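You operate a simulated robot arm through the tools that you are given. There is no shell and no other tool.

You are at the controls of a simulated two-armed robot. One attempt, no reset.

## Task
Switch on, feed both rack coins, try lane C, then press coin return.
Fine: at the white machine; each key once; use no other coin; the lane costs three, so nothing is sold and both coins come back into the coin tray; leave the service door open; touch no other control.

Only the result counts: the job must be done as asked and must still hold three seconds after the hand-in. Knocking over, shifting, dropping, spilling or breaking anything else fails it.

## Robot
Two 7-joint arms with three-finger grippers on one trunk, on a base that drives. Base frame: it is fixed to the floor where the robot stands at the start and does not move with it; the origin is under the middle of the robot, x ahead of it, y to its left, z up. Units: mm, degrees, N and s.
The left shoulder is at the start at [70, 146, 1038], the right one opposite. With the tool pointing down near the work surface each hand reaches from about 260 to 680 mm from the robot's upright axis, wherever it stands, measured 20 degrees to its own side. Places, roughly: coin return button [600, 1800, 1000]; door knob of the white machine [400, 1500, 700]; gold coin [750, 1250, 500]; gold lock key [600, 1800, 900]; letter a key [600, 1800, 1200]; letter b key [600, 1800, 1200]; letter c key [600, 1700, 1200]; letter d key [600, 1600, 1200]; letter e key [600, 1800, 1300]; letter f key [600, 1800, 1300]; letter g key [600, 1700, 1300]; letter h key [600, 1600, 1300]; letter j key [600, 1800, 1300]; letter l key [600, 1800, 1300]; letter m key [600, 1700, 1300]; letter n key [600, 1600, 1300]; light slider of the white machine [600, 1800, 1800]; power switch of the white machine [600, 1900, 700]; price dial of the lower shelf [700, 2600, 1000]; price dial of the middle shelf [700, 2600, 1200]; price dial of the upper shelf [700, 2600, 1500]; test switch of the white machine [600, 1900, 600]; white machine [900, 2200, 1000]. Payload 2.2 kg a hand.
The tool frame of a hand sits at the grasp point between the pads (the TCP): z along the fingers, y along the line on which they close. The tips reach 28 mm beyond it. The gripper opens to 102 mm. The gripper's body begins 71 mm behind the TCP.
Orientation is told as [roll, pitch, yaw] about the base's x, y, z axes, in that order, counted from this pose: with the fingers straight down and closing along the base's y, the tool's x points along the base's -x, its y along +y and its z along -z.

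## Interface
- The arms move only by the tool jog_arm. It takes "left_motion", "right_motion" or both (then of equal length, played together; a hand with none holds still); each is a list of rows, each an object (a shift or turn left out is 0, a gripper value left out holds the last) with "gripper": the opening, from 0 (shut) to 1 (fully open); "linear": the shift along the base's x, y, z in units of 30 mm (1.0 is 30 mm), a list of three; "angular": the turn, a rotation vector about the base's x, y, z in units of 4 degrees (1.0 is 4 degrees), a list of three. In form: [{"gripper": gripper, "linear": [dx, dy, dz], "angular": [wx, wy, wz]}, ...]. A call has 1 to 20 rows; each row shifts and turns the commanded pose from where the row before left it. A call with a number of a shift or a turn outside -1 to 1 is refused whole. A row lasts 0.2 s, in which the tool goes at most 50 mm and 8.6 degrees; a call with a longer step from one row to the next is refused whole, and so is a gripper value outside its range. Where a pose cannot be reached the arm comes as near as it can. A force on the tool above 50 N (or 10 N above the force at the start of the call, whichever is more), or a blocked arm, ends the call early, and 0.2 s more pass. Each finger halts on what it meets, pressing with about 43 N; the grip force reading is that of the motor and also rises with nothing between the fingers. The clock runs only during rows and for 0.2 s after the last one: add rows that do not move to give the fingers time. It gives the time, the measured TCP pose, the force on the tool (base axes), the opening and the grip force at its end, in the units of the frame above (readings bear some noise), with the torque about the TCP (base axes, N m) and any sound that the robot's microphone picked up, and new pictures: "views" is both (left out), scene, wrist or none (wrist: the cameras of the hands that moved).
- Cameras (640 x 400 px; columns grow to the right, rows downward): "scene" is now at [136.6, 15.6, 1268.3]; the picture's right is [0.20, -0.98, 0.00], its down [-0.54, -0.11, -0.83] and it looks along [0.82, 0.16, -0.55] (base axes); focal length 263 px, centre (320, 200). "left" rides on the left gripper at [72, 38, -86] in its tool frame; the picture's right is [-0.46, 0.89, 0.00], its down [-0.60, -0.32, -0.73] and it looks along [-0.65, -0.34, 0.68] (tool axes); focal length 256 px, centre (320, 200). "right" rides on the right gripper at [69, 44, -86] in its tool frame; the picture's right is [-0.53, 0.85, 0.00], its down [-0.58, -0.36, -0.73] and it looks along [-0.62, -0.39, 0.68] (tool axes); focal length 256 px, centre (320, 200).
- lift_body(by): slides the trunk up (or, below 0, down) by that many mm; the arms and the scene camera ride with it, the base frame stays. It gives what a move gives, with no picture.
- drive_base(legs): drives the robot by 1 to 6 legs, each [ahead, left, turn to the left] in mm, mm and degrees, along the robot's own axes; the way and the turn of a leg run together, so that a leg with both is an arc; at most 1500 mm and 180 degrees a leg. The arms and the cameras ride along, it lands a little off, and it stops where it bumps. It gives what a move gives, and a new picture of the scene camera.
- pan_tilt(pan, tilt): turns the head with the scene camera to pan (to the left, within 86 degrees either way) and tilt (down, from -29 to 69), counted from straight ahead of the robot. It gives what a move gives, and a new picture of the scene camera.
- measure_at(camera, pixels): for up to 12 pixels [column, row] of the newest picture of that camera ("zoom" is the newest enlarged one), the place [x, y, z] in the base frame of the surface seen there, good to about 2 mm. The clock stands still meanwhile.
- close_up(camera, box): a new picture of the part [left, top, right, bottom] of that camera's present view, enlarged. The clock stands still meanwhile.
- finish_job(): hands the job in; it is judged then, once.

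Open the grippers and draw the arms clear of the work before you hand the job in, unless the task says otherwise.

The tools are called as name(argument=value, ...) on one line, values as JSON. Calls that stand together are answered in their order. jog_arm: Moves the arms, as the interface text tells. Its arguments: {"type":"object","properties":{"left_motion":{"type":"array"},"right_motion":{"type":"array"},"views":{"type":"string","enum":["both","scene","wrist","none"]}},"required":[]} The other tools are called the same way: lift_body (by) slides the trunk up or down; drive_base (legs) drives the base; pan_tilt (pan, tilt) turns the head that bears the scene camera; measure_at (camera, pixels) gives the place of the surface under pixels of a picture; close_up (camera, box) takes an enlarged picture of a part of a camera's view; finish_job () hands the job in.

At the start:

```text
clock: 0.0
left_eef_pos: [525.9, 239.6, 937.0]
left_orientation: [0.1, 0.0, 0.0]
left_force: [0.1, -0.1, 0.4]
left_wrist_torque: [0.02, 0.03, 0.0]
left_width: 102.1
left_gripper_force: 0.0
right_eef_pos: [445.2, -169.1, 852.2]
right_orientation: [-0.1, 0.0, 0.0]
right_force: [-0.5, 0.0, 0.2]
right_wrist_torque: [-0.01, 0.01, 0.01]
right_width: 101.9
right_gripper_force: 0.0
trunk travel left (down, up): [-575.0, 365.0]
robot x, y, heading: [-0.4, 1.0, -0.2]
head pan, tilt: [11.3, 33.6]
```

scene: 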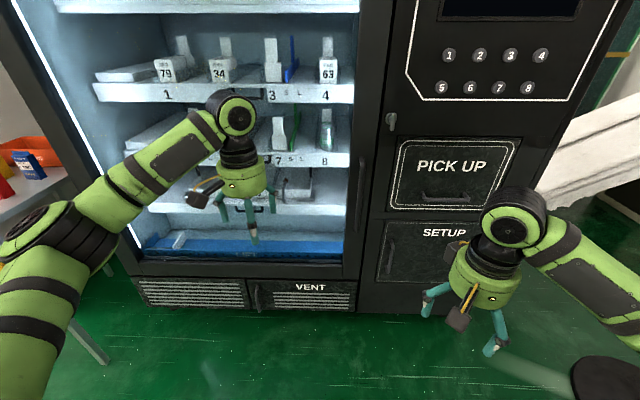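
right: 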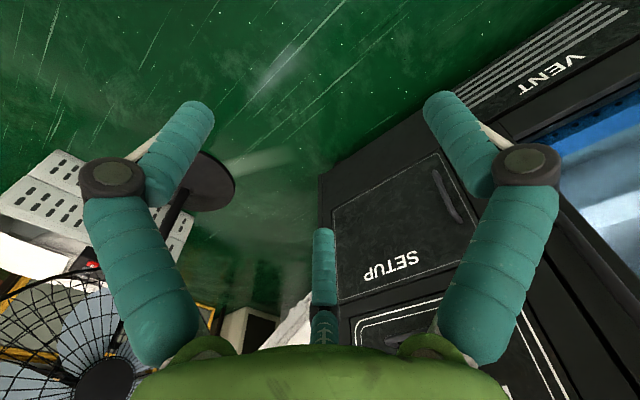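
left: 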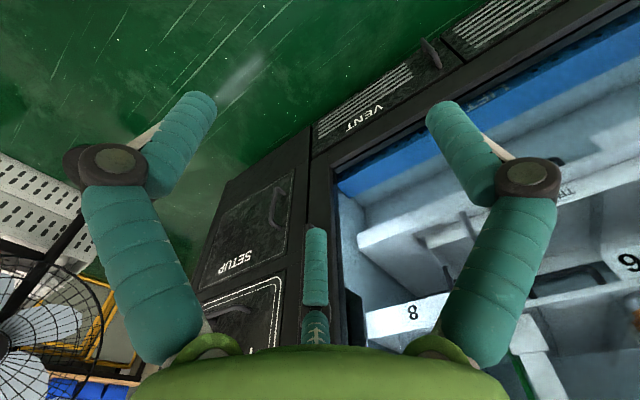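

The start view shows a black machine ahead; the white one should be to the left (y about 1800). I turn the head left to look.

pan_tilt(pan=70, tilt=15)

```text
clock: 1.3
left_eef_pos: [526.8, 239.4, 937.5]
left_orientation: [0.1, 0.0, 0.0]
left_force: [0.5, 0.1, -0.1]
left_wrist_torque: [0.01, 0.0, 0.04]
left_width: 102.1
left_gripper_force: 0.1
right_eef_pos: [444.9, -169.0, 853.0]
right_orientation: [-0.1, -0.1, 0.0]
right_force: [0.3, -0.3, 0.2]
right_wrist_torque: [0.03, -0.01, -0.01]
right_width: 102.1
right_gripper_force: 0.0
trunk travel left (down, up): [-575.0, 365.0]
robot x, y, heading: [0.7, 1.0, 0.1]
head pan, tilt: [70.0, 15.0]
```

scene: 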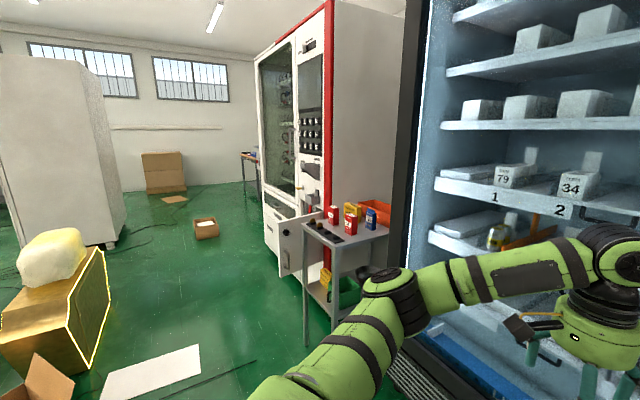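

The white machine with red trim is at columns 255-400, with a small table in front. I enlarge that part.

close_up(camera="scene", box=[240, 80, 420, 320])

measure_at(camera="scene", pixels=[[330, 100], [300, 180], [288, 250], [340, 235], [305, 225], [385, 235], [308, 335], [270, 240], [337, 345], [325, 240]])

```text
1.67 times, centred on (330, 200) of scene
```

zoom: 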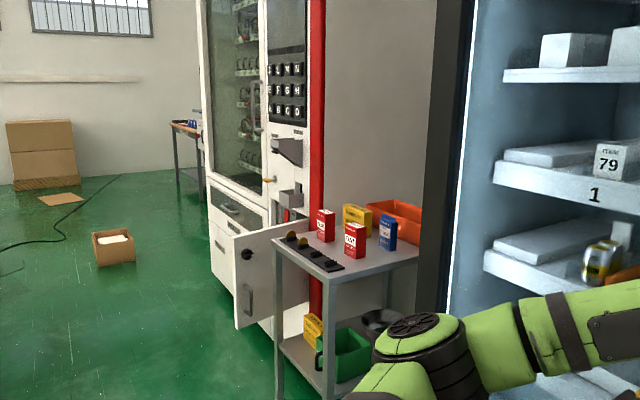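

```text
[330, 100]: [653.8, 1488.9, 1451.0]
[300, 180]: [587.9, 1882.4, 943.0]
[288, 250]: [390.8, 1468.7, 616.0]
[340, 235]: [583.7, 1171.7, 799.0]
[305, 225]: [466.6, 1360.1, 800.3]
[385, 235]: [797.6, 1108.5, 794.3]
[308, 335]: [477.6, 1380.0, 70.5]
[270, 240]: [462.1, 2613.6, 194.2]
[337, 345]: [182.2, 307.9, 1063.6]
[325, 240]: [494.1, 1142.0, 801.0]
```

The rack sits on the table near [480, 1340, 800], in front of the machine's side. Before driving I check the floor to the left for obstacles.

pan_tilt(pan=86, tilt=35)

measure_at(camera="scene", pixels=[[100, 100], [200, 100], [300, 100], [50, 200], [150, 200], [250, 200], [350, 200], [60, 300], [160, 300], [260, 300], [100, 380], [220, 380]])

```text
clock: 2.1
left_eef_pos: [526.6, 238.9, 937.2]
left_orientation: [0.0, 0.0, 0.2]
left_force: [0.1, -0.1, -0.1]
left_wrist_torque: [0.01, 0.01, 0.0]
left_width: 101.9
left_gripper_force: 0.0
right_eef_pos: [446.3, -169.3, 853.9]
right_orientation: [0.0, 0.0, 0.0]
right_force: [0.1, -0.2, 0.2]
right_wrist_torque: [0.02, 0.01, -0.04]
right_width: 101.9
right_gripper_force: 0.0
trunk travel left (down, up): [-575.0, 365.0]
robot x, y, heading: [3.9, 1.1, -0.0]
head pan, tilt: [85.9, 35.0]
```

scene: 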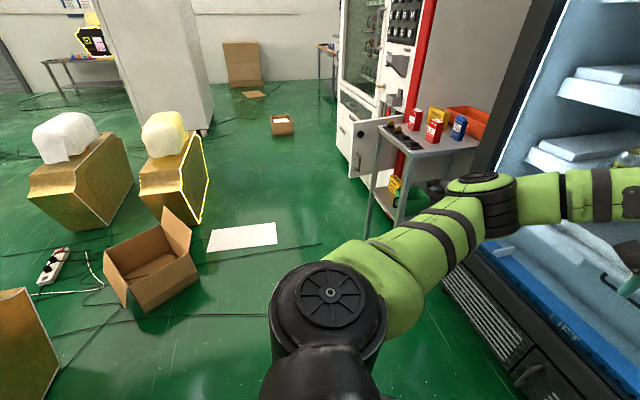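

```text
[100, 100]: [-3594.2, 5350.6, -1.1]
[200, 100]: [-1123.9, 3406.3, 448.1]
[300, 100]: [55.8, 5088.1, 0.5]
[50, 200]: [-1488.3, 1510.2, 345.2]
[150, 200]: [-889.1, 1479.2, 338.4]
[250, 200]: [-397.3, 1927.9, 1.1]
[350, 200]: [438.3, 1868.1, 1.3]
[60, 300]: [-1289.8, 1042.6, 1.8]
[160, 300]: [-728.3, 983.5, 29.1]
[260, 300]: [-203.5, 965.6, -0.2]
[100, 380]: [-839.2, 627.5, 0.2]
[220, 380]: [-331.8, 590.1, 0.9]
```

The floor along x≈0 looks clear apart from flat paper at (243, 237). I draw both hands in so that nothing pokes over the table while I strafe left.

jog_arm(left_motion=[{"linear": [-1, 0, 0.5]}, {"linear": [-1, 0, 0.5]}, {"linear": [-1, 0, 0.5]}, {"linear": [-1, 0, 0.5]}, {"linear": [-1, 0, 0]}, {"linear": [-1, 0, 0]}], right_motion=[{"linear": [-1, 0, 0.5]}, {"linear": [-1, 0, 0.5]}, {"linear": [-1, 0, 0.5]}, {"linear": [-1, 0, 0.5]}, {"linear": [0, 0, 0]}, {"linear": [0, 0, 0]}], views="scene")

measure_at(camera="scene", pixels=[[210, 250], [278, 243], [213, 230], [370, 235], [398, 220], [365, 165]])

```text
clock: 3.5
left_eef_pos: [348.0, 241.5, 998.6]
left_orientation: [0.1, 0.0, 0.0]
left_force: [0.0, 0.5, -0.1]
left_wrist_torque: [0.01, 0.0, 0.0]
left_width: 102.1
left_gripper_force: 0.0
right_eef_pos: [324.3, -170.8, 913.4]
right_orientation: [-0.1, -0.1, 0.0]
right_force: [-0.3, 0.0, -0.1]
right_wrist_torque: [-0.02, -0.03, 0.01]
right_width: 101.7
right_gripper_force: 0.0
trunk travel left (down, up): [-575.0, 365.0]
robot x, y, heading: [3.0, -0.8, -0.1]
head pan, tilt: [85.9, 35.0]
```

scene: 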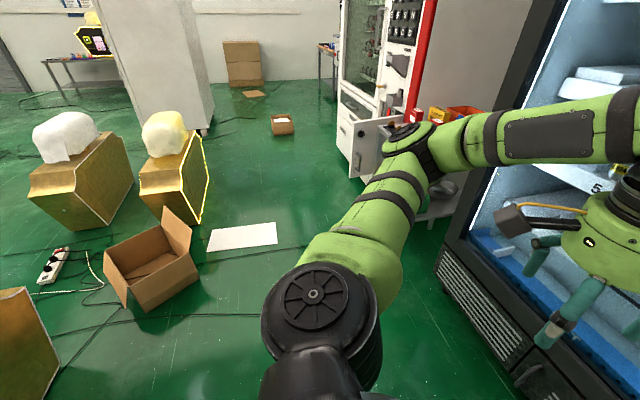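

```text
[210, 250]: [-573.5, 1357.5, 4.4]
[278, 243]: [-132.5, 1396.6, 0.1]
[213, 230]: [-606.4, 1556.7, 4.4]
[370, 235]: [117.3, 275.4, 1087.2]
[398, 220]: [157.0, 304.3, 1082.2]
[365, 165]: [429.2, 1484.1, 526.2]
```

Hands are in. I strafe left 800 mm along x≈0 and look again.

drive_base(legs=[[0, 800, 0]])

pan_tilt(pan=45, tilt=25)

```text
clock: 7.8
left_eef_pos: [345.4, 1042.3, 997.0]
left_orientation: [0.0, 0.0, 0.4]
left_force: [-0.5, 0.7, 0.2]
left_wrist_torque: [-0.02, 0.01, 0.0]
left_width: 102.2
left_gripper_force: 0.1
right_eef_pos: [322.8, 629.8, 911.6]
right_orientation: [-0.1, 0.0, 0.4]
right_force: [0.1, 0.5, 1.6]
right_wrist_torque: [-0.03, 0.04, 0.02]
right_width: 101.9
right_gripper_force: 0.2
trunk travel left (down, up): [-575.0, 365.0]
robot x, y, heading: [0.3, 801.2, 0.3]
head pan, tilt: [85.9, 35.0]
```

scene: 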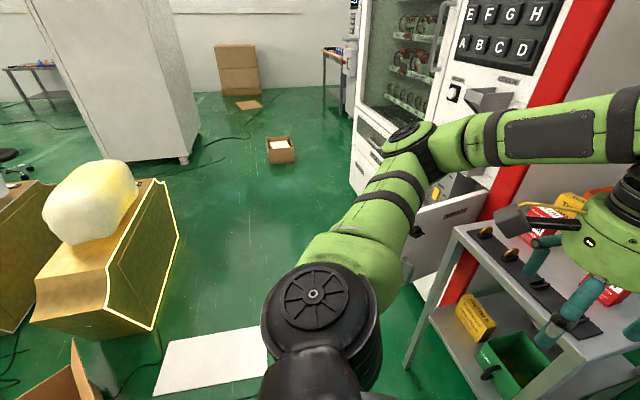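

```text
clock: 8.9
left_eef_pos: [344.1, 1041.1, 998.9]
left_orientation: [0.0, 0.0, 0.4]
left_force: [0.0, -0.2, 0.6]
left_wrist_torque: [-0.01, -0.01, 0.02]
left_width: 102.1
left_gripper_force: 0.2
right_eef_pos: [324.4, 631.8, 911.3]
right_orientation: [0.0, 0.0, 0.3]
right_force: [0.1, -0.4, -0.1]
right_wrist_torque: [0.01, 0.0, 0.0]
right_width: 101.9
right_gripper_force: 0.1
trunk travel left (down, up): [-575.0, 365.0]
robot x, y, heading: [-1.0, 798.0, 0.3]
head pan, tilt: [45.0, 25.0]
```

scene: 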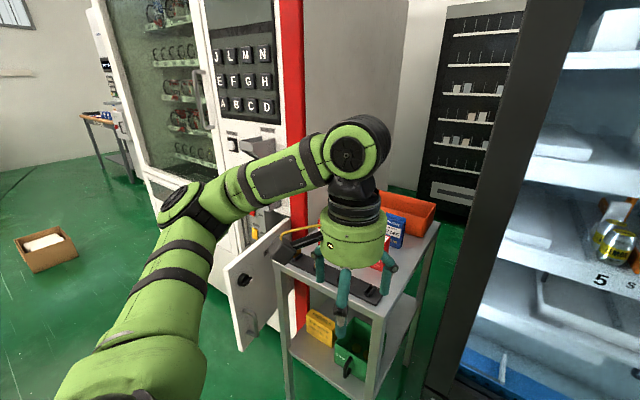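

The left arm hides the rack in the scene picture. I use the left wrist camera, which looks down at the table from above.

close_up(camera="left", box=[0, 0, 640, 400])

close_up(camera="scene", box=[180, 20, 320, 280])

```text
1.00 times, centred on (320, 200) of left (not enlarged: the box is as wide or as high as the picture)
```

zoom: 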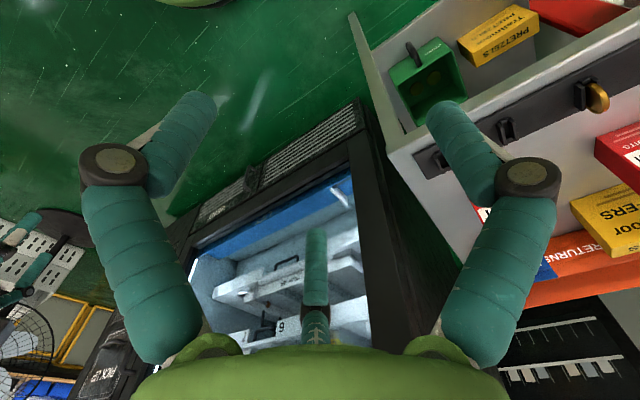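

```text
1.54 times, centred on (250, 150) of scene
```

zoom: 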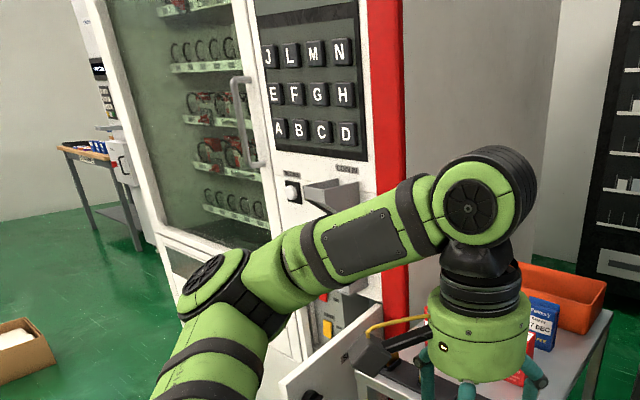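

The rack with upright coins lies along the table's front edge. I strafe on to about y≈1450 to face the machine, hands kept at x≈345 which is clear of the door (x≈390, top below 800).

drive_base(legs=[[0, 650, 0]])

pan_tilt(pan=10, tilt=30)

```text
clock: 12.5
left_eef_pos: [342.6, 1696.2, 997.5]
left_orientation: [0.1, 0.0, 0.3]
left_force: [0.1, -0.3, 0.1]
left_wrist_torque: [0.0, -0.04, -0.03]
left_width: 101.9
left_gripper_force: 0.1
right_eef_pos: [320.2, 1286.2, 910.5]
right_orientation: [0.0, 0.0, 0.3]
right_force: [-0.5, -0.2, 0.2]
right_wrist_torque: [-0.03, 0.02, 0.01]
right_width: 102.0
right_gripper_force: 0.0
trunk travel left (down, up): [-575.0, 365.0]
robot x, y, heading: [-5.0, 1452.7, 0.4]
head pan, tilt: [45.0, 25.0]
```

scene: 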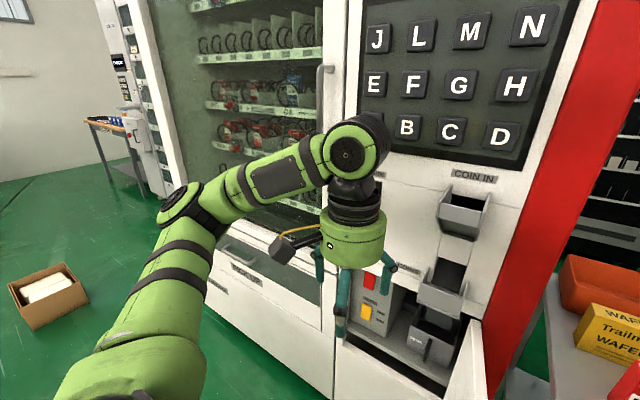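

```text
clock: 13.5
left_eef_pos: [342.5, 1695.7, 998.2]
left_orientation: [0.1, -0.1, 0.3]
left_force: [0.3, -0.3, -0.2]
left_wrist_torque: [0.02, -0.01, 0.01]
left_width: 102.1
left_gripper_force: 0.0
right_eef_pos: [320.6, 1285.7, 913.6]
right_orientation: [-0.1, 0.0, 0.2]
right_force: [-0.3, -1.0, 0.7]
right_wrist_torque: [0.02, -0.01, -0.01]
right_width: 102.1
right_gripper_force: 0.0
trunk travel left (down, up): [-575.0, 365.0]
robot x, y, heading: [-6.2, 1455.0, 0.3]
head pan, tilt: [10.0, 30.0]
```

scene: 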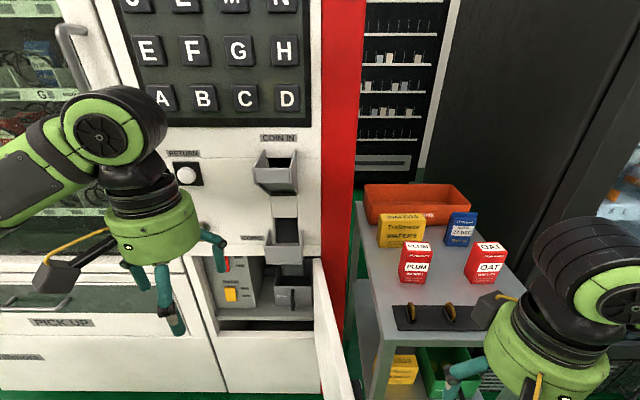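

Good view: COIN IN hopper at (275,172), RETURN button at (187,173), red/yellow switches inside the service bay at (230,275), rack with two coins at (430,315). I zoom in on both areas.

close_up(camera="scene", box=[150, 120, 350, 330])

close_up(camera="scene", box=[360, 180, 520, 340])

```text
1.90 times, centred on (250, 225) of scene
```

zoom: 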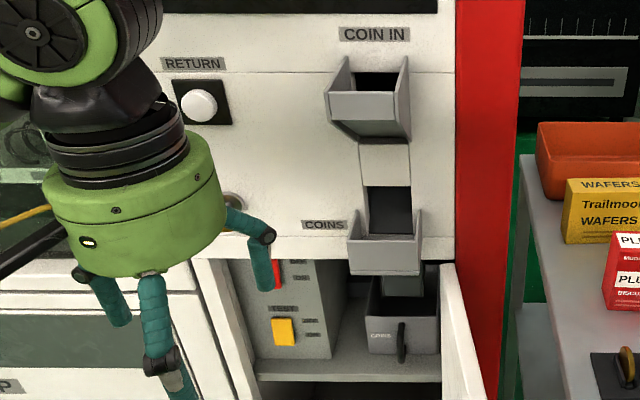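

```text
2.50 times, centred on (440, 260) of scene
```

zoom: 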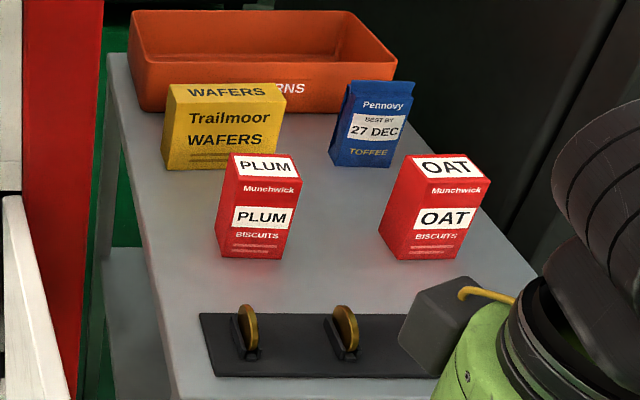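

I measure the coins and rack in the newest zoom, and the machine's controls in the scene picture.

measure_at(camera="zoom", pixels=[[249, 322], [346, 322], [243, 308], [338, 306], [246, 345], [343, 345], [202, 318], [212, 374], [300, 345], [390, 340], [255, 360], [350, 358]])

measure_at(camera="scene", pixels=[[188, 176], [187, 162], [275, 181], [256, 190], [295, 190], [275, 155], [250, 251], [300, 258], [227, 265], [232, 295], [245, 100], [244, 97]])

```text
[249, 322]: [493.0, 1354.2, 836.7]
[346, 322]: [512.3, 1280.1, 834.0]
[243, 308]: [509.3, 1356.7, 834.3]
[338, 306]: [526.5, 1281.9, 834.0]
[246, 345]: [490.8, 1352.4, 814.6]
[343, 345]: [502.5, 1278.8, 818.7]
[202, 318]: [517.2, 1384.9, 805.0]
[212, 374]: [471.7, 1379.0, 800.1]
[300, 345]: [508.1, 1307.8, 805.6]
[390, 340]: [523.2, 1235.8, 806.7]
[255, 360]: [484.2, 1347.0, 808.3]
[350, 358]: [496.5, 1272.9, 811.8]
```

```text
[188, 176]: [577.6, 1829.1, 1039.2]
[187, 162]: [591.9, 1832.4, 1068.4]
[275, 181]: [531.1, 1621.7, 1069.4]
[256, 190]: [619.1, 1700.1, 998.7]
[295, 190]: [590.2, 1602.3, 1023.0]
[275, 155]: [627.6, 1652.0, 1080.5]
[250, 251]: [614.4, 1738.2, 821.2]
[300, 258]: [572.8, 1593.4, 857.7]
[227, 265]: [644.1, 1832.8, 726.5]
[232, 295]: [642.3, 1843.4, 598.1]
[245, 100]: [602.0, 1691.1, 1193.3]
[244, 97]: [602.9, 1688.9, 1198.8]
```

Coins stand at about [500,1354] and [518,1280], tops near z 837; button centre ≈[578,1829,1040]. The left gripper hides part of the bay, so I move it left and back for a clear view.

jog_arm(left_motion=[{"linear": [-0.5, 1, 0.5]}, {"linear": [-0.5, 1, 0.5]}, {"linear": [0, 1, 0.5]}, {"linear": [0, 1, 0.5]}, {"linear": [0, 1, 0]}, {"linear": [0, 1, 0]}, {"linear": [0, 1, 0]}], views="scene")

close_up(camera="scene", box=[160, 220, 330, 340])

```text
clock: 15.1
left_eef_pos: [344.5, 1891.4, 1047.8]
left_orientation: [0.0, 0.0, 0.1]
left_force: [0.0, 0.4, 0.1]
left_wrist_torque: [-0.02, -0.03, 0.01]
left_width: 102.1
left_gripper_force: 0.1
left hand out of reach, approached as far as the arm can: row 5, 6, 7
right_eef_pos: [320.7, 1286.2, 911.4]
right_orientation: [-0.1, 0.0, 0.2]
right_force: [0.0, -0.3, -0.7]
right_wrist_torque: [-0.02, -0.03, 0.01]
right_width: 102.1
right_gripper_force: 0.1
trunk travel left (down, up): [-575.0, 365.0]
robot x, y, heading: [-7.0, 1457.0, -0.0]
head pan, tilt: [10.0, 30.0]
```

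scene: 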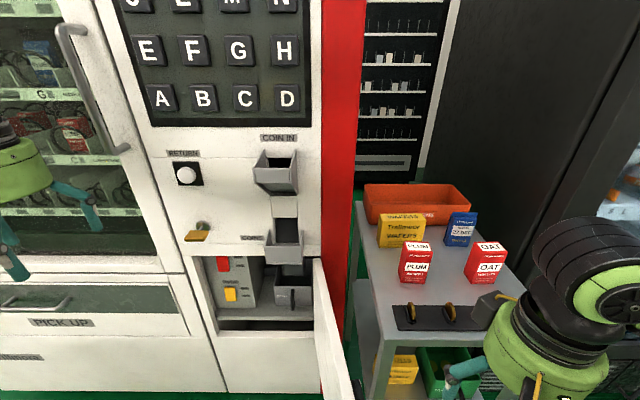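

```text
3.33 times, centred on (245, 280) of scene
```

zoom: 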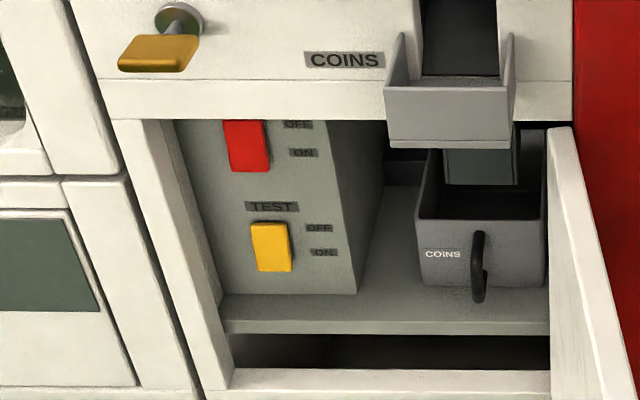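

The red power switch has OFF above and ON below, and its upper part is hidden by the panel lip. I lower the trunk 300 mm (both hands hang free at x≈330) to look at it more squarely.

lift_body(by=-300)

pan_tilt(pan=25, tilt=20)

```text
clock: 18.1
left_eef_pos: [344.1, 1890.4, 749.3]
left_orientation: [0.0, 0.0, 0.1]
left_force: [0.2, -0.6, -0.3]
left_wrist_torque: [0.03, -0.01, -0.01]
left_width: 102.0
left_gripper_force: 0.0
right_eef_pos: [320.5, 1285.6, 611.0]
right_orientation: [0.0, 0.0, 0.2]
right_force: [0.0, -0.4, -0.2]
right_wrist_torque: [-0.05, 0.0, 0.03]
right_width: 101.8
right_gripper_force: 0.1
trunk travel left (down, up): [-275.0, 665.0]
robot x, y, heading: [-4.1, 1454.9, 0.2]
head pan, tilt: [10.0, 30.0]
```

```text
clock: 18.9
left_eef_pos: [342.6, 1890.5, 747.5]
left_orientation: [0.0, 0.0, 0.2]
left_force: [0.2, 0.0, 0.2]
left_wrist_torque: [0.02, -0.01, 0.0]
left_width: 102.0
left_gripper_force: 0.0
right_eef_pos: [320.9, 1285.0, 610.9]
right_orientation: [0.1, 0.0, 0.2]
right_force: [-0.2, -0.7, 0.1]
right_wrist_torque: [-0.02, -0.04, -0.04]
right_width: 102.0
right_gripper_force: 0.1
trunk travel left (down, up): [-275.0, 665.0]
robot x, y, heading: [-3.2, 1452.4, 0.1]
head pan, tilt: [25.0, 20.0]
```

scene: 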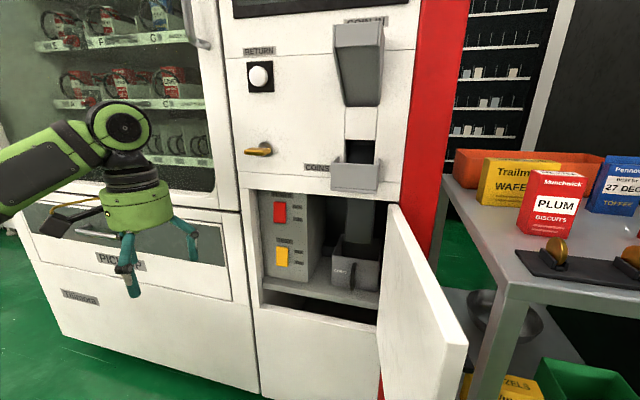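

Now the whole bay is visible, with the red switch near (280,212). I zoom in and measure it.

close_up(camera="scene", box=[230, 170, 350, 310])

measure_at(camera="scene", pixels=[[280, 205], [280, 212], [280, 220], [273, 212], [287, 212], [281, 249], [281, 257], [260, 197], [310, 200], [260, 300], [260, 240], [296, 225]])

```text
2.86 times, centred on (290, 240) of scene
```

zoom: 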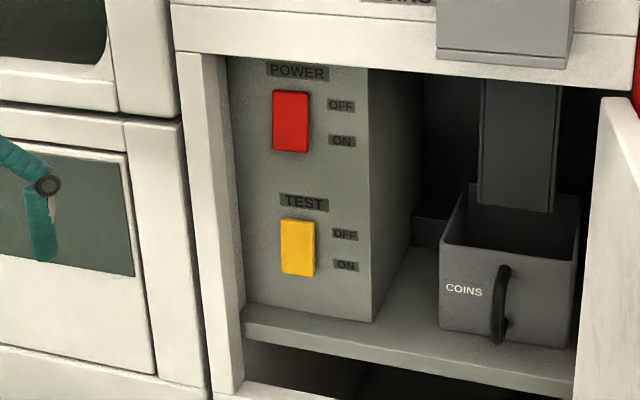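

```text
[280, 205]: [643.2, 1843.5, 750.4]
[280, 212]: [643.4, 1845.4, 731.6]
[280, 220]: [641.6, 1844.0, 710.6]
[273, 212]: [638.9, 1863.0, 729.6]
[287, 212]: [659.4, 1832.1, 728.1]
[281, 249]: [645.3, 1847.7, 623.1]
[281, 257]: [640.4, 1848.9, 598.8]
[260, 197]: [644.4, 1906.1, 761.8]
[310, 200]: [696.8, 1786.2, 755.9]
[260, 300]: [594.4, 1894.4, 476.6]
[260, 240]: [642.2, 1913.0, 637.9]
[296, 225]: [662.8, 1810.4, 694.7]
```

I measure the red switch's outline and the bay's opening from the zoom.

measure_at(camera="zoom", pixels=[[290, 95], [290, 121], [290, 147], [277, 121], [304, 121], [290, 70], [320, 170], [205, 130], [226, 130], [300, 50], [300, 35], [290, 180]])

measure_at(camera="scene", pixels=[[260, 76], [257, 150], [268, 150], [355, 178], [340, 178], [375, 178], [355, 190], [330, 150], [250, 120], [390, 215], [460, 340], [400, 350]])

```text
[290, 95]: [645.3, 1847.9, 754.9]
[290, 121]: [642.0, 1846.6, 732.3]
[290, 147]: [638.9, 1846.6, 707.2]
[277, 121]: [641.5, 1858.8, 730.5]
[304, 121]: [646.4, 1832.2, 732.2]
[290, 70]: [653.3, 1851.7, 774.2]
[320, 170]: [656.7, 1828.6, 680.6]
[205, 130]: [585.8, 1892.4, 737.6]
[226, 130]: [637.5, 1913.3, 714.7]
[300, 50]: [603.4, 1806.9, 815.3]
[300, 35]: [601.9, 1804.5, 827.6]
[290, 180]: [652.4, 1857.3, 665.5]
```

```text
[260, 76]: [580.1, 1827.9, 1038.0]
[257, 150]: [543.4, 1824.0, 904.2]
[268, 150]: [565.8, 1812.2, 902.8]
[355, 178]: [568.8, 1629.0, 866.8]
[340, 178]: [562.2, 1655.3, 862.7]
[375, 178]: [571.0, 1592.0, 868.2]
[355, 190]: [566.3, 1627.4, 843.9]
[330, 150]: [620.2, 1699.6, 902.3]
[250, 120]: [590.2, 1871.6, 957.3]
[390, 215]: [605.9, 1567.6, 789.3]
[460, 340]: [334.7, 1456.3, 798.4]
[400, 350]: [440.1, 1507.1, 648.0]
```

The machine front is turned about 10° (normal ≈ [-0.984,-0.178]), the red switch's lower (ON) half is at about [640,1846,712]. I close the left hand and swing it to point forward while moving toward x≈480 ahead of the bay.

jog_arm(left_motion=[{"gripper": 0, "linear": [0.23, -0.1, -0.06], "angular": [0, -1, 0]}, {"linear": [0.23, -0.1, -0.06], "angular": [0, -1, 0]}, {"linear": [0.23, -0.1, -0.06], "angular": [0, -1, 0]}, {"linear": [0.23, -0.1, -0.06], "angular": [0, -1, 0]}, {"linear": [0.23, -0.1, -0.06], "angular": [0, -1, 0]}, {"linear": [0.23, -0.1, -0.06], "angular": [0, -1, 0]}, {"linear": [0.23, -0.1, -0.06], "angular": [0, -1, 0]}, {"linear": [0.23, -0.1, -0.06], "angular": [0, -1, 0]}, {"linear": [0.23, -0.1, -0.06], "angular": [0, -1, 0]}, {"linear": [0.23, -0.1, -0.06], "angular": [0, -1, 0]}, {"linear": [0.23, -0.1, -0.06], "angular": [0, -1, 0]}, {"linear": [0.23, -0.1, -0.06], "angular": [0, -1, 0]}, {"linear": [0.23, -0.1, -0.06], "angular": [0, -1, 0]}, {"linear": [0.23, -0.1, -0.06], "angular": [0, -1, 0]}, {"linear": [0.23, -0.1, -0.06], "angular": [0, -1, 0]}, {"linear": [0.23, -0.1, -0.06], "angular": [0, -1, 0]}, {"linear": [0.23, -0.1, -0.06], "angular": [0, -1, 0]}, {"linear": [0.23, -0.1, -0.06], "angular": [0, -1, 0]}, {"linear": [0.23, -0.1, -0.06], "angular": [0, -1, 0]}, {"linear": [0.23, -0.1, -0.06], "angular": [0, -1, 0]}])

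```text
clock: 23.1
left_eef_pos: [482.6, 1829.0, 712.8]
left_orientation: [-1.3, -80.1, 1.3]
left_force: [0.2, -0.5, -0.2]
left_wrist_torque: [-0.02, -0.02, -0.01]
left_width: 2.0
left_gripper_force: 31.5
right_eef_pos: [321.6, 1285.6, 612.9]
right_orientation: [-0.1, 0.0, 0.1]
right_force: [1.0, -1.1, 0.4]
right_wrist_torque: [0.0, 0.02, 0.0]
right_width: 102.1
right_gripper_force: 0.0
trunk travel left (down, up): [-275.0, 665.0]
robot x, y, heading: [-6.5, 1453.8, 0.2]
head pan, tilt: [25.0, 20.0]
```

scene: 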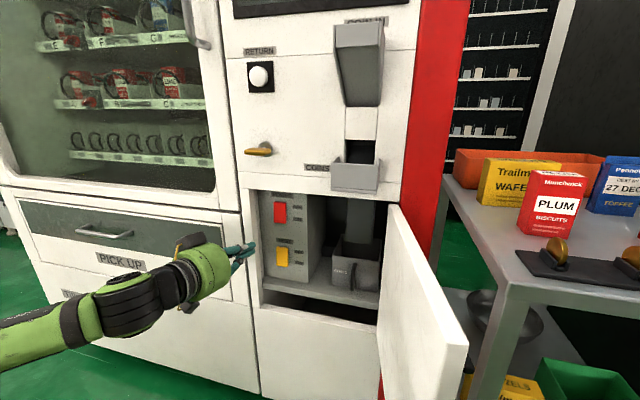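
left: 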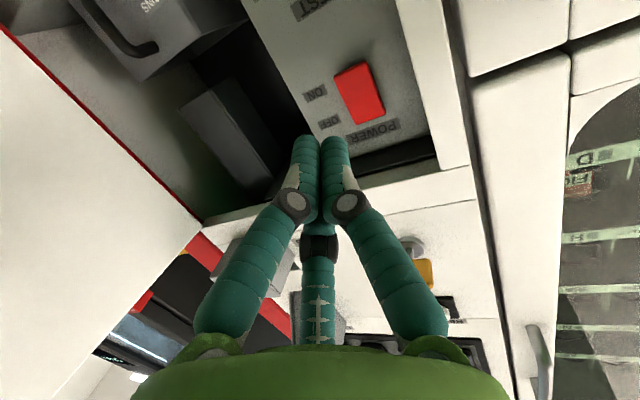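

Orientation is nearly level; I finish the pitch, add about 10° of yaw, and bring the tips up to the bay opening in line with the red switch's lower half.

jog_arm(left_motion=[{"linear": [0.3, 0, 0], "angular": [0, -1, 0]}, {"linear": [0.3, 0, 0], "angular": [0, -1, 0]}, {"linear": [0.3, 0, 0], "angular": [0, -0.5, 0]}, {"linear": [0.3, 0, 0], "angular": [0, 0, 1]}, {"linear": [0.3, 0, 0], "angular": [0, 0, 1]}, {"linear": [0.3, 0, 0], "angular": [0, 0, 0.5]}, {"linear": [0.3, 0, 0]}, {"linear": [0, 0, 0]}])

```text
clock: 24.9
left_eef_pos: [544.3, 1830.6, 711.4]
left_orientation: [-88.5, -89.8, 98.5]
left_force: [0.1, 0.3, 0.7]
left_wrist_torque: [-0.01, -0.03, -0.01]
left_width: 2.2
left_gripper_force: 31.4
right_eef_pos: [320.2, 1286.0, 612.6]
right_orientation: [-0.1, 0.1, 0.2]
right_force: [0.1, 0.0, 0.3]
right_wrist_torque: [0.01, 0.02, 0.02]
right_width: 101.8
right_gripper_force: 0.1
trunk travel left (down, up): [-275.0, 665.0]
robot x, y, heading: [-2.6, 1454.2, 0.2]
head pan, tilt: [25.0, 20.0]
```

scene: 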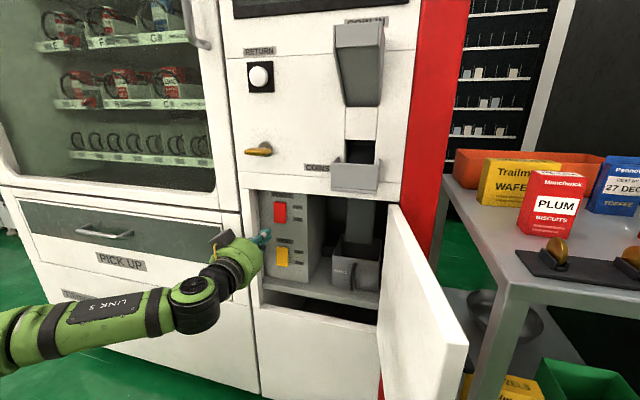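
left: 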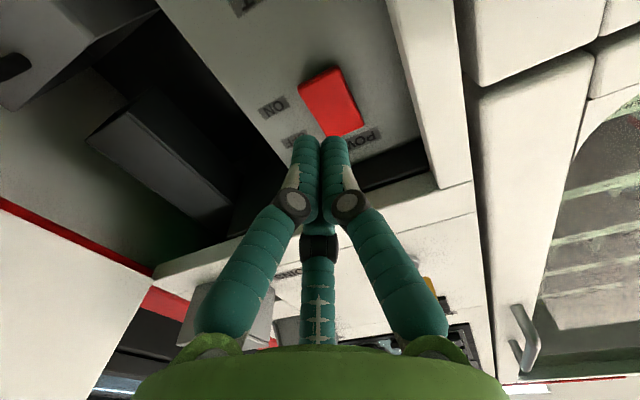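

TCP is at [544,1831,711], so the tips should touch after about 68 mm along [0.984,0.178,0]. I advance 54 mm first and check.

jog_arm(left_motion=[{"linear": [0.59, 0.107, 0.02]}, {"linear": [0.59, 0.107, 0]}, {"linear": [0.59, 0.107, 0]}, {"linear": [0, 0, 0]}])

close_up(camera="scene", box=[230, 180, 350, 300])

```text
clock: 25.9
left_eef_pos: [598.4, 1839.4, 712.6]
left_orientation: [-96.9, -89.7, 106.9]
left_force: [0.8, 0.9, -0.1]
left_wrist_torque: [-0.01, 0.0, 0.02]
left_width: 2.4
left_gripper_force: 31.1
right_eef_pos: [319.8, 1285.4, 612.8]
right_orientation: [0.0, 0.0, 0.2]
right_force: [0.1, -0.1, -0.6]
right_wrist_torque: [0.01, 0.01, -0.02]
right_width: 102.2
right_gripper_force: 0.1
trunk travel left (down, up): [-275.0, 665.0]
robot x, y, heading: [-5.9, 1452.8, 0.2]
head pan, tilt: [25.0, 20.0]
```

scene: 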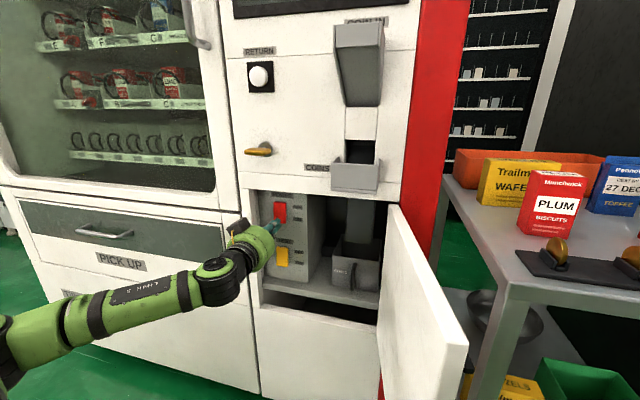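
left: 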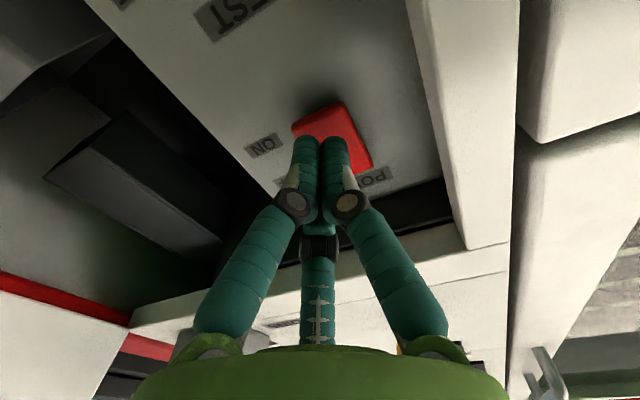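

```text
3.33 times, centred on (290, 240) of scene
```

zoom: 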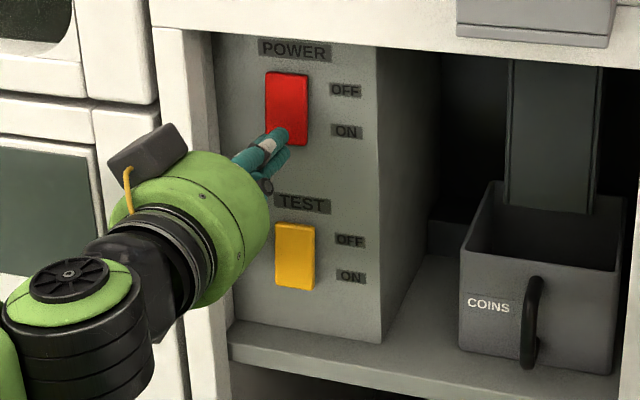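

The tips are just in front of the red switch's lower half, well clear of the yellow TEST switch. I push forward in 4–5 mm steps, about 20 mm in all; the force limit will end it if blocked.

jog_arm(left_motion=[{"linear": [0.16, 0.03, 0]}, {"linear": [0.16, 0.03, 0]}, {"linear": [0.13, 0.024, 0]}, {"linear": [0.1, 0.018, 0]}, {"linear": [0.1, 0.018, 0]}, {"linear": [0, 0, 0]}])

close_up(camera="scene", box=[230, 180, 350, 300])

```text
clock: 27.3
left_eef_pos: [617.7, 1843.7, 713.8]
left_orientation: [-95.0, -89.8, 105.1]
left_force: [-0.1, 0.6, -0.7]
left_wrist_torque: [0.04, 0.0, 0.01]
left_width: 1.8
left_gripper_force: 31.5
right_eef_pos: [319.9, 1285.4, 611.8]
right_orientation: [0.0, 0.0, 0.2]
right_force: [-0.3, -0.1, -0.2]
right_wrist_torque: [-0.02, 0.03, 0.0]
right_width: 102.2
right_gripper_force: 0.1
trunk travel left (down, up): [-275.0, 665.0]
robot x, y, heading: [-6.0, 1457.4, 0.2]
head pan, tilt: [25.0, 20.0]
```

scene: 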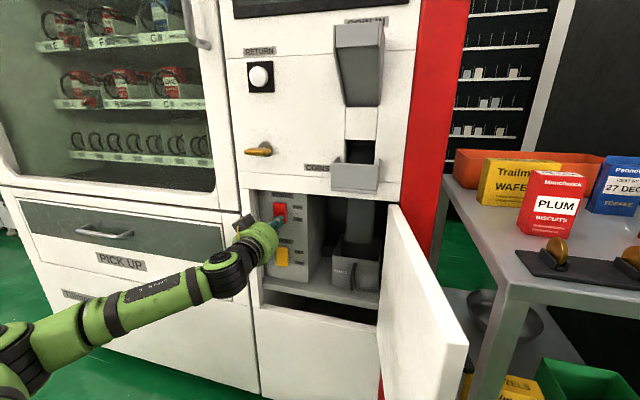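
left: 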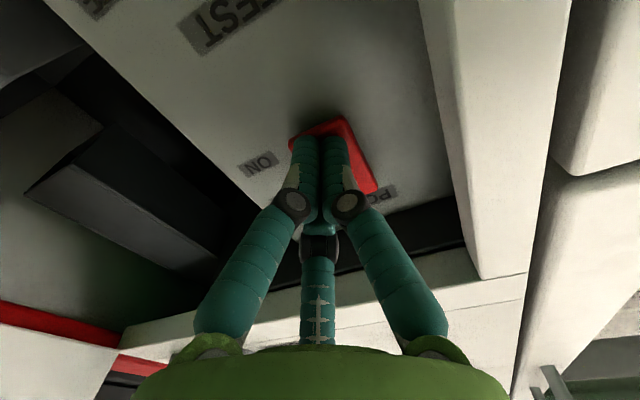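

```text
3.33 times, centred on (290, 240) of scene
```

zoom: 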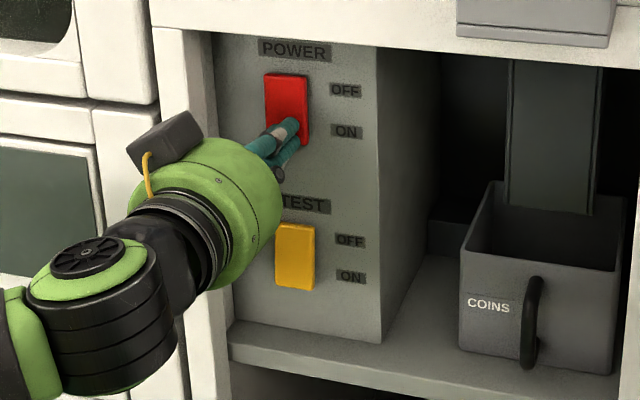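

No force yet (tips about x=645). I go on in 2–3 mm steps.

jog_arm(left_motion=[{"linear": [0.08, 0.0145, 0]}, {"linear": [0.08, 0.0145, 0]}, {"linear": [0.08, 0.0145, 0]}, {"linear": [0, 0, 0]}], views="wrist")

close_up(camera="scene", box=[260, 190, 310, 240])

```text
clock: 28.1
left_eef_pos: [618.3, 1843.5, 712.0]
left_orientation: [-48.0, -89.8, 57.9]
left_force: [-22.8, -1.0, 0.4]
left_wrist_torque: [-0.27, -0.37, -0.03]
left_width: 2.0
left_gripper_force: 31.2
right_eef_pos: [317.3, 1285.3, 613.5]
right_orientation: [0.0, -0.3, 0.3]
right_force: [0.2, 0.3, 1.4]
right_wrist_torque: [-0.04, 0.02, -0.01]
right_width: 101.9
right_gripper_force: 0.1
trunk travel left (down, up): [-275.0, 665.0]
robot x, y, heading: [-3.6, 1453.8, 0.3]
head pan, tilt: [25.0, 20.0]
stopped in row 3 (left hand): the force on the tool passed its limit at 55 N (the readings are from after the stop); the commanded pose is now the measured one
```

left: 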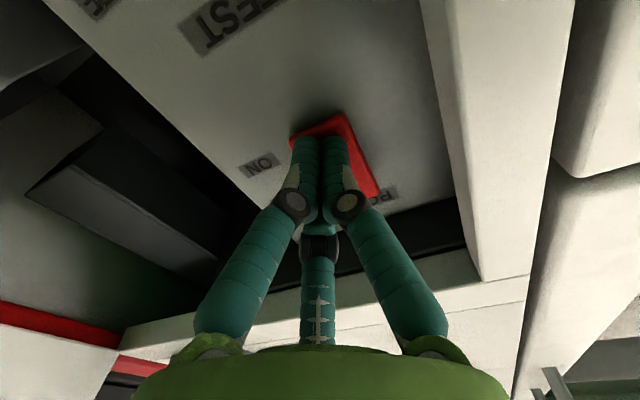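

```text
8.00 times, centred on (285, 215) of scene
```

zoom: 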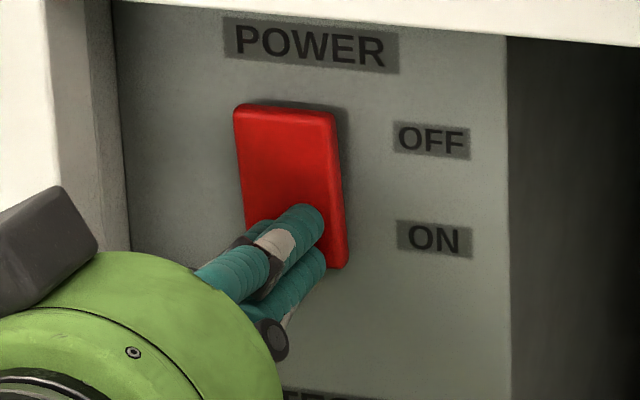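

The push met a stop at 55 N with the tips near x≈646. I measure whether the rocker's top now stands out and its bottom is in.

measure_at(camera="zoom", pixels=[[285, 115], [285, 130], [285, 150], [285, 175], [320, 150], [325, 190], [330, 230], [335, 258], [260, 150], [260, 200]])

```text
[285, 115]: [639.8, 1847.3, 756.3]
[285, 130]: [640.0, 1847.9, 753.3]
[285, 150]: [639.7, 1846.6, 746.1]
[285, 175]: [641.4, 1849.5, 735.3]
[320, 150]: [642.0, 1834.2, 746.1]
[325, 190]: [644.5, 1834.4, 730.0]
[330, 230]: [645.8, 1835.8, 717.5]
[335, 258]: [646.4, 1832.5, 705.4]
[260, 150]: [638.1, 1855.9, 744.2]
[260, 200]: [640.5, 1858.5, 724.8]
```

The rocker flipped: top now x≈640, bottom x≈646, so power is ON. I back the left hand straight out by about 150 mm.

jog_arm(left_motion=[{"linear": [-0.5, -0.09, 0]}, {"linear": [-0.9, -0.16, 0]}, {"linear": [-0.9, -0.16, 0]}, {"linear": [-0.9, -0.16, 0]}, {"linear": [-0.9, -0.16, 0]}, {"linear": [-0.9, -0.16, 0]}, {"linear": [0, 0, 0]}], views="scene")

close_up(camera="scene", box=[230, 170, 350, 290])

```text
clock: 29.7
left_eef_pos: [478.0, 1819.7, 708.5]
left_orientation: [-9.8, -89.6, 19.6]
left_force: [-1.0, 0.9, 0.4]
left_wrist_torque: [-0.04, -0.02, 0.0]
left_width: 2.2
left_gripper_force: 31.1
left hand out of reach, approached as far as the arm can: row 6
right_eef_pos: [320.6, 1284.6, 612.1]
right_orientation: [0.0, 0.0, 0.2]
right_force: [0.7, -1.0, -0.2]
right_wrist_torque: [-0.04, -0.04, -0.02]
right_width: 102.0
right_gripper_force: 0.1
trunk travel left (down, up): [-275.0, 665.0]
robot x, y, heading: [-5.7, 1455.5, 0.4]
head pan, tilt: [25.0, 20.0]
```

scene: 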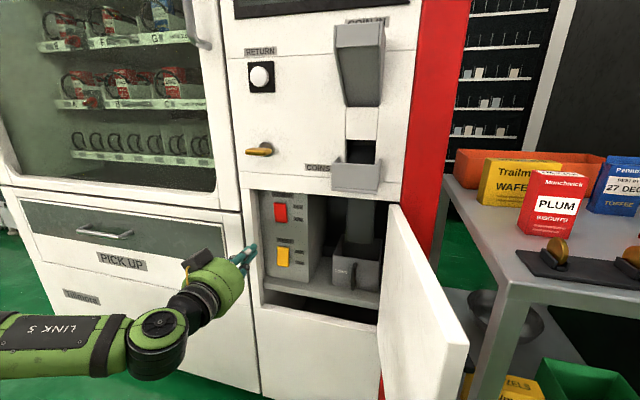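

```text
3.33 times, centred on (290, 230) of scene
```

zoom: 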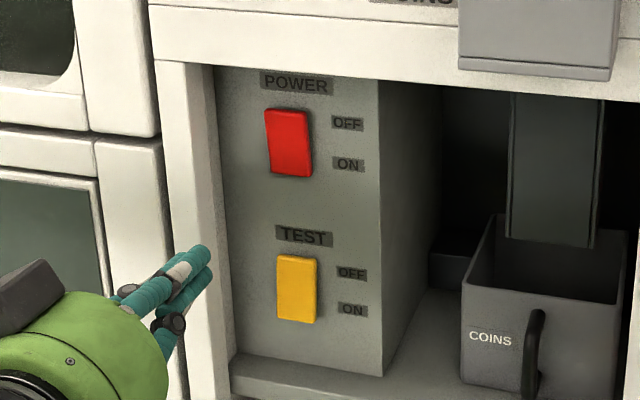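

Power is ON with TEST untouched. To raise the trunk without the left fingers passing close to the lock key at [543,1824,904], I back the base 50 mm, then raise 300 mm.

drive_base(legs=[[-50, 0, 0]])

lift_body(by=300)

pan_tilt(pan=0, tilt=30)

```text
clock: 30.6
left_eef_pos: [427.4, 1819.4, 709.4]
left_orientation: [-12.6, -89.8, 22.5]
left_force: [-0.4, -0.5, -0.5]
left_wrist_torque: [-0.01, 0.04, -0.03]
left_width: 2.0
left_gripper_force: 32.0
right_eef_pos: [270.5, 1285.9, 612.6]
right_orientation: [0.0, 0.0, 0.3]
right_force: [0.2, 0.5, -0.3]
right_wrist_torque: [-0.04, -0.03, 0.03]
right_width: 101.9
right_gripper_force: 0.1
trunk travel left (down, up): [-275.0, 665.0]
robot x, y, heading: [-57.4, 1453.5, 0.6]
head pan, tilt: [25.0, 20.0]
```

scene: 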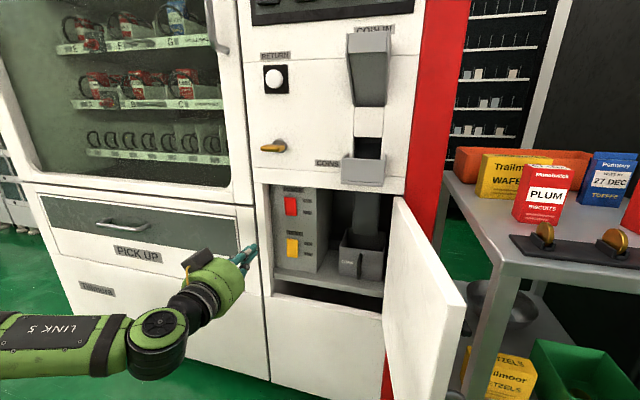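

```text
clock: 33.6
left_eef_pos: [428.0, 1819.9, 1009.0]
left_orientation: [-10.7, -89.6, 20.4]
left_force: [0.3, -0.7, -0.3]
left_wrist_torque: [-0.02, 0.02, -0.01]
left_width: 1.9
left_gripper_force: 31.4
right_eef_pos: [269.6, 1285.3, 911.6]
right_orientation: [0.0, 0.0, 0.3]
right_force: [0.4, -0.1, 0.5]
right_wrist_torque: [-0.01, 0.03, -0.04]
right_width: 102.2
right_gripper_force: 0.0
trunk travel left (down, up): [-575.0, 365.0]
robot x, y, heading: [-54.7, 1453.0, 0.2]
head pan, tilt: [25.0, 20.0]
```

```text
clock: 34.5
left_eef_pos: [427.1, 1820.2, 1009.1]
left_orientation: [-10.1, -89.6, 19.9]
left_force: [0.1, -0.6, -0.7]
left_wrist_torque: [0.01, 0.01, 0.01]
left_width: 2.3
left_gripper_force: 31.4
right_eef_pos: [270.7, 1285.4, 912.9]
right_orientation: [-0.1, -0.1, 0.3]
right_force: [0.4, 0.3, -0.1]
right_wrist_torque: [0.01, -0.01, -0.01]
right_width: 102.0
right_gripper_force: 0.1
trunk travel left (down, up): [-575.0, 365.0]
robot x, y, heading: [-54.4, 1451.2, 0.3]
head pan, tilt: [0.0, 30.0]
```

scene: 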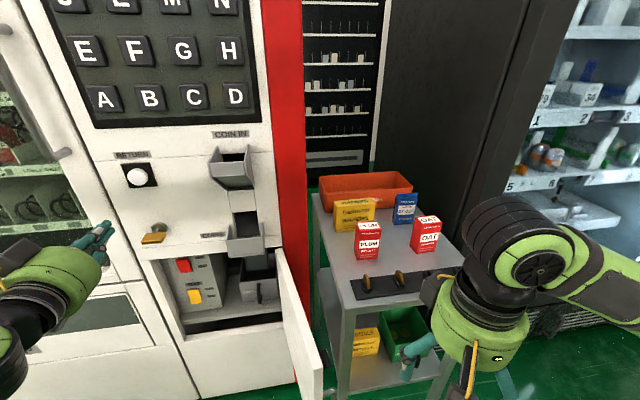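

The rack is now in clear view near (385,285). I zoom in to measure both coins and their clips.

close_up(camera="scene", box=[340, 255, 436, 315])

```text
6.67 times, centred on (388, 285) of scene
```

zoom: 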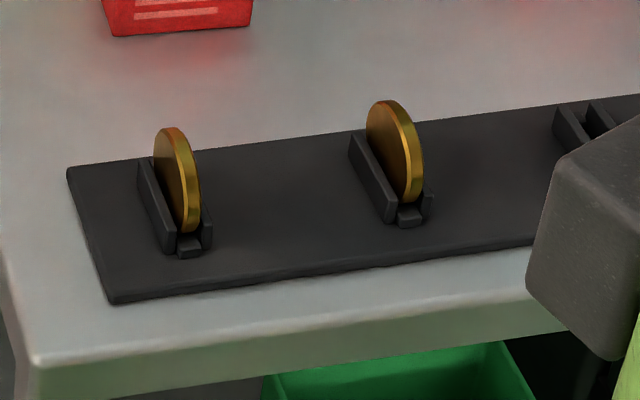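

I measure the coins' tops, faces and the clip walls.

measure_at(camera="zoom", pixels=[[170, 128], [180, 133], [192, 190], [193, 225], [165, 170], [172, 195], [150, 170], [160, 240], [207, 235], [190, 252], [120, 295], [75, 172]])

measure_at(camera="zoom", pixels=[[385, 102], [398, 105], [415, 160], [415, 195], [380, 140], [390, 165], [360, 145], [385, 215], [430, 205], [410, 222], [300, 200], [555, 125]])

```text
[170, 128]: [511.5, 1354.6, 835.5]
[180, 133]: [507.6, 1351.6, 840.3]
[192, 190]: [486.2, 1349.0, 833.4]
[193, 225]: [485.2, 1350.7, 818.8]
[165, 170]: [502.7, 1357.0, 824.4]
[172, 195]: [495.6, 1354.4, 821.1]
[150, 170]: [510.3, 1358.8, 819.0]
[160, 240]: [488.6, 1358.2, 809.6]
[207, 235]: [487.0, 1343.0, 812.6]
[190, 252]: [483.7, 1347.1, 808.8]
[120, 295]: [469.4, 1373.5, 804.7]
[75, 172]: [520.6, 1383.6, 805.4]
```

```text
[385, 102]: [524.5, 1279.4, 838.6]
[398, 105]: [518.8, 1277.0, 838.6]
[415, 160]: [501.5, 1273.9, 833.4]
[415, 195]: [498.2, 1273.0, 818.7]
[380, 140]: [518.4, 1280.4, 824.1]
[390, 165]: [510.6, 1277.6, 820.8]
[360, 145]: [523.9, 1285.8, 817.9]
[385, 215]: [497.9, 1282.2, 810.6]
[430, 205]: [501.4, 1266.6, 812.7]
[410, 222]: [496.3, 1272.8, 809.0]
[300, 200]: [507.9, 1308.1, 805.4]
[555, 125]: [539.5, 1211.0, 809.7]
```

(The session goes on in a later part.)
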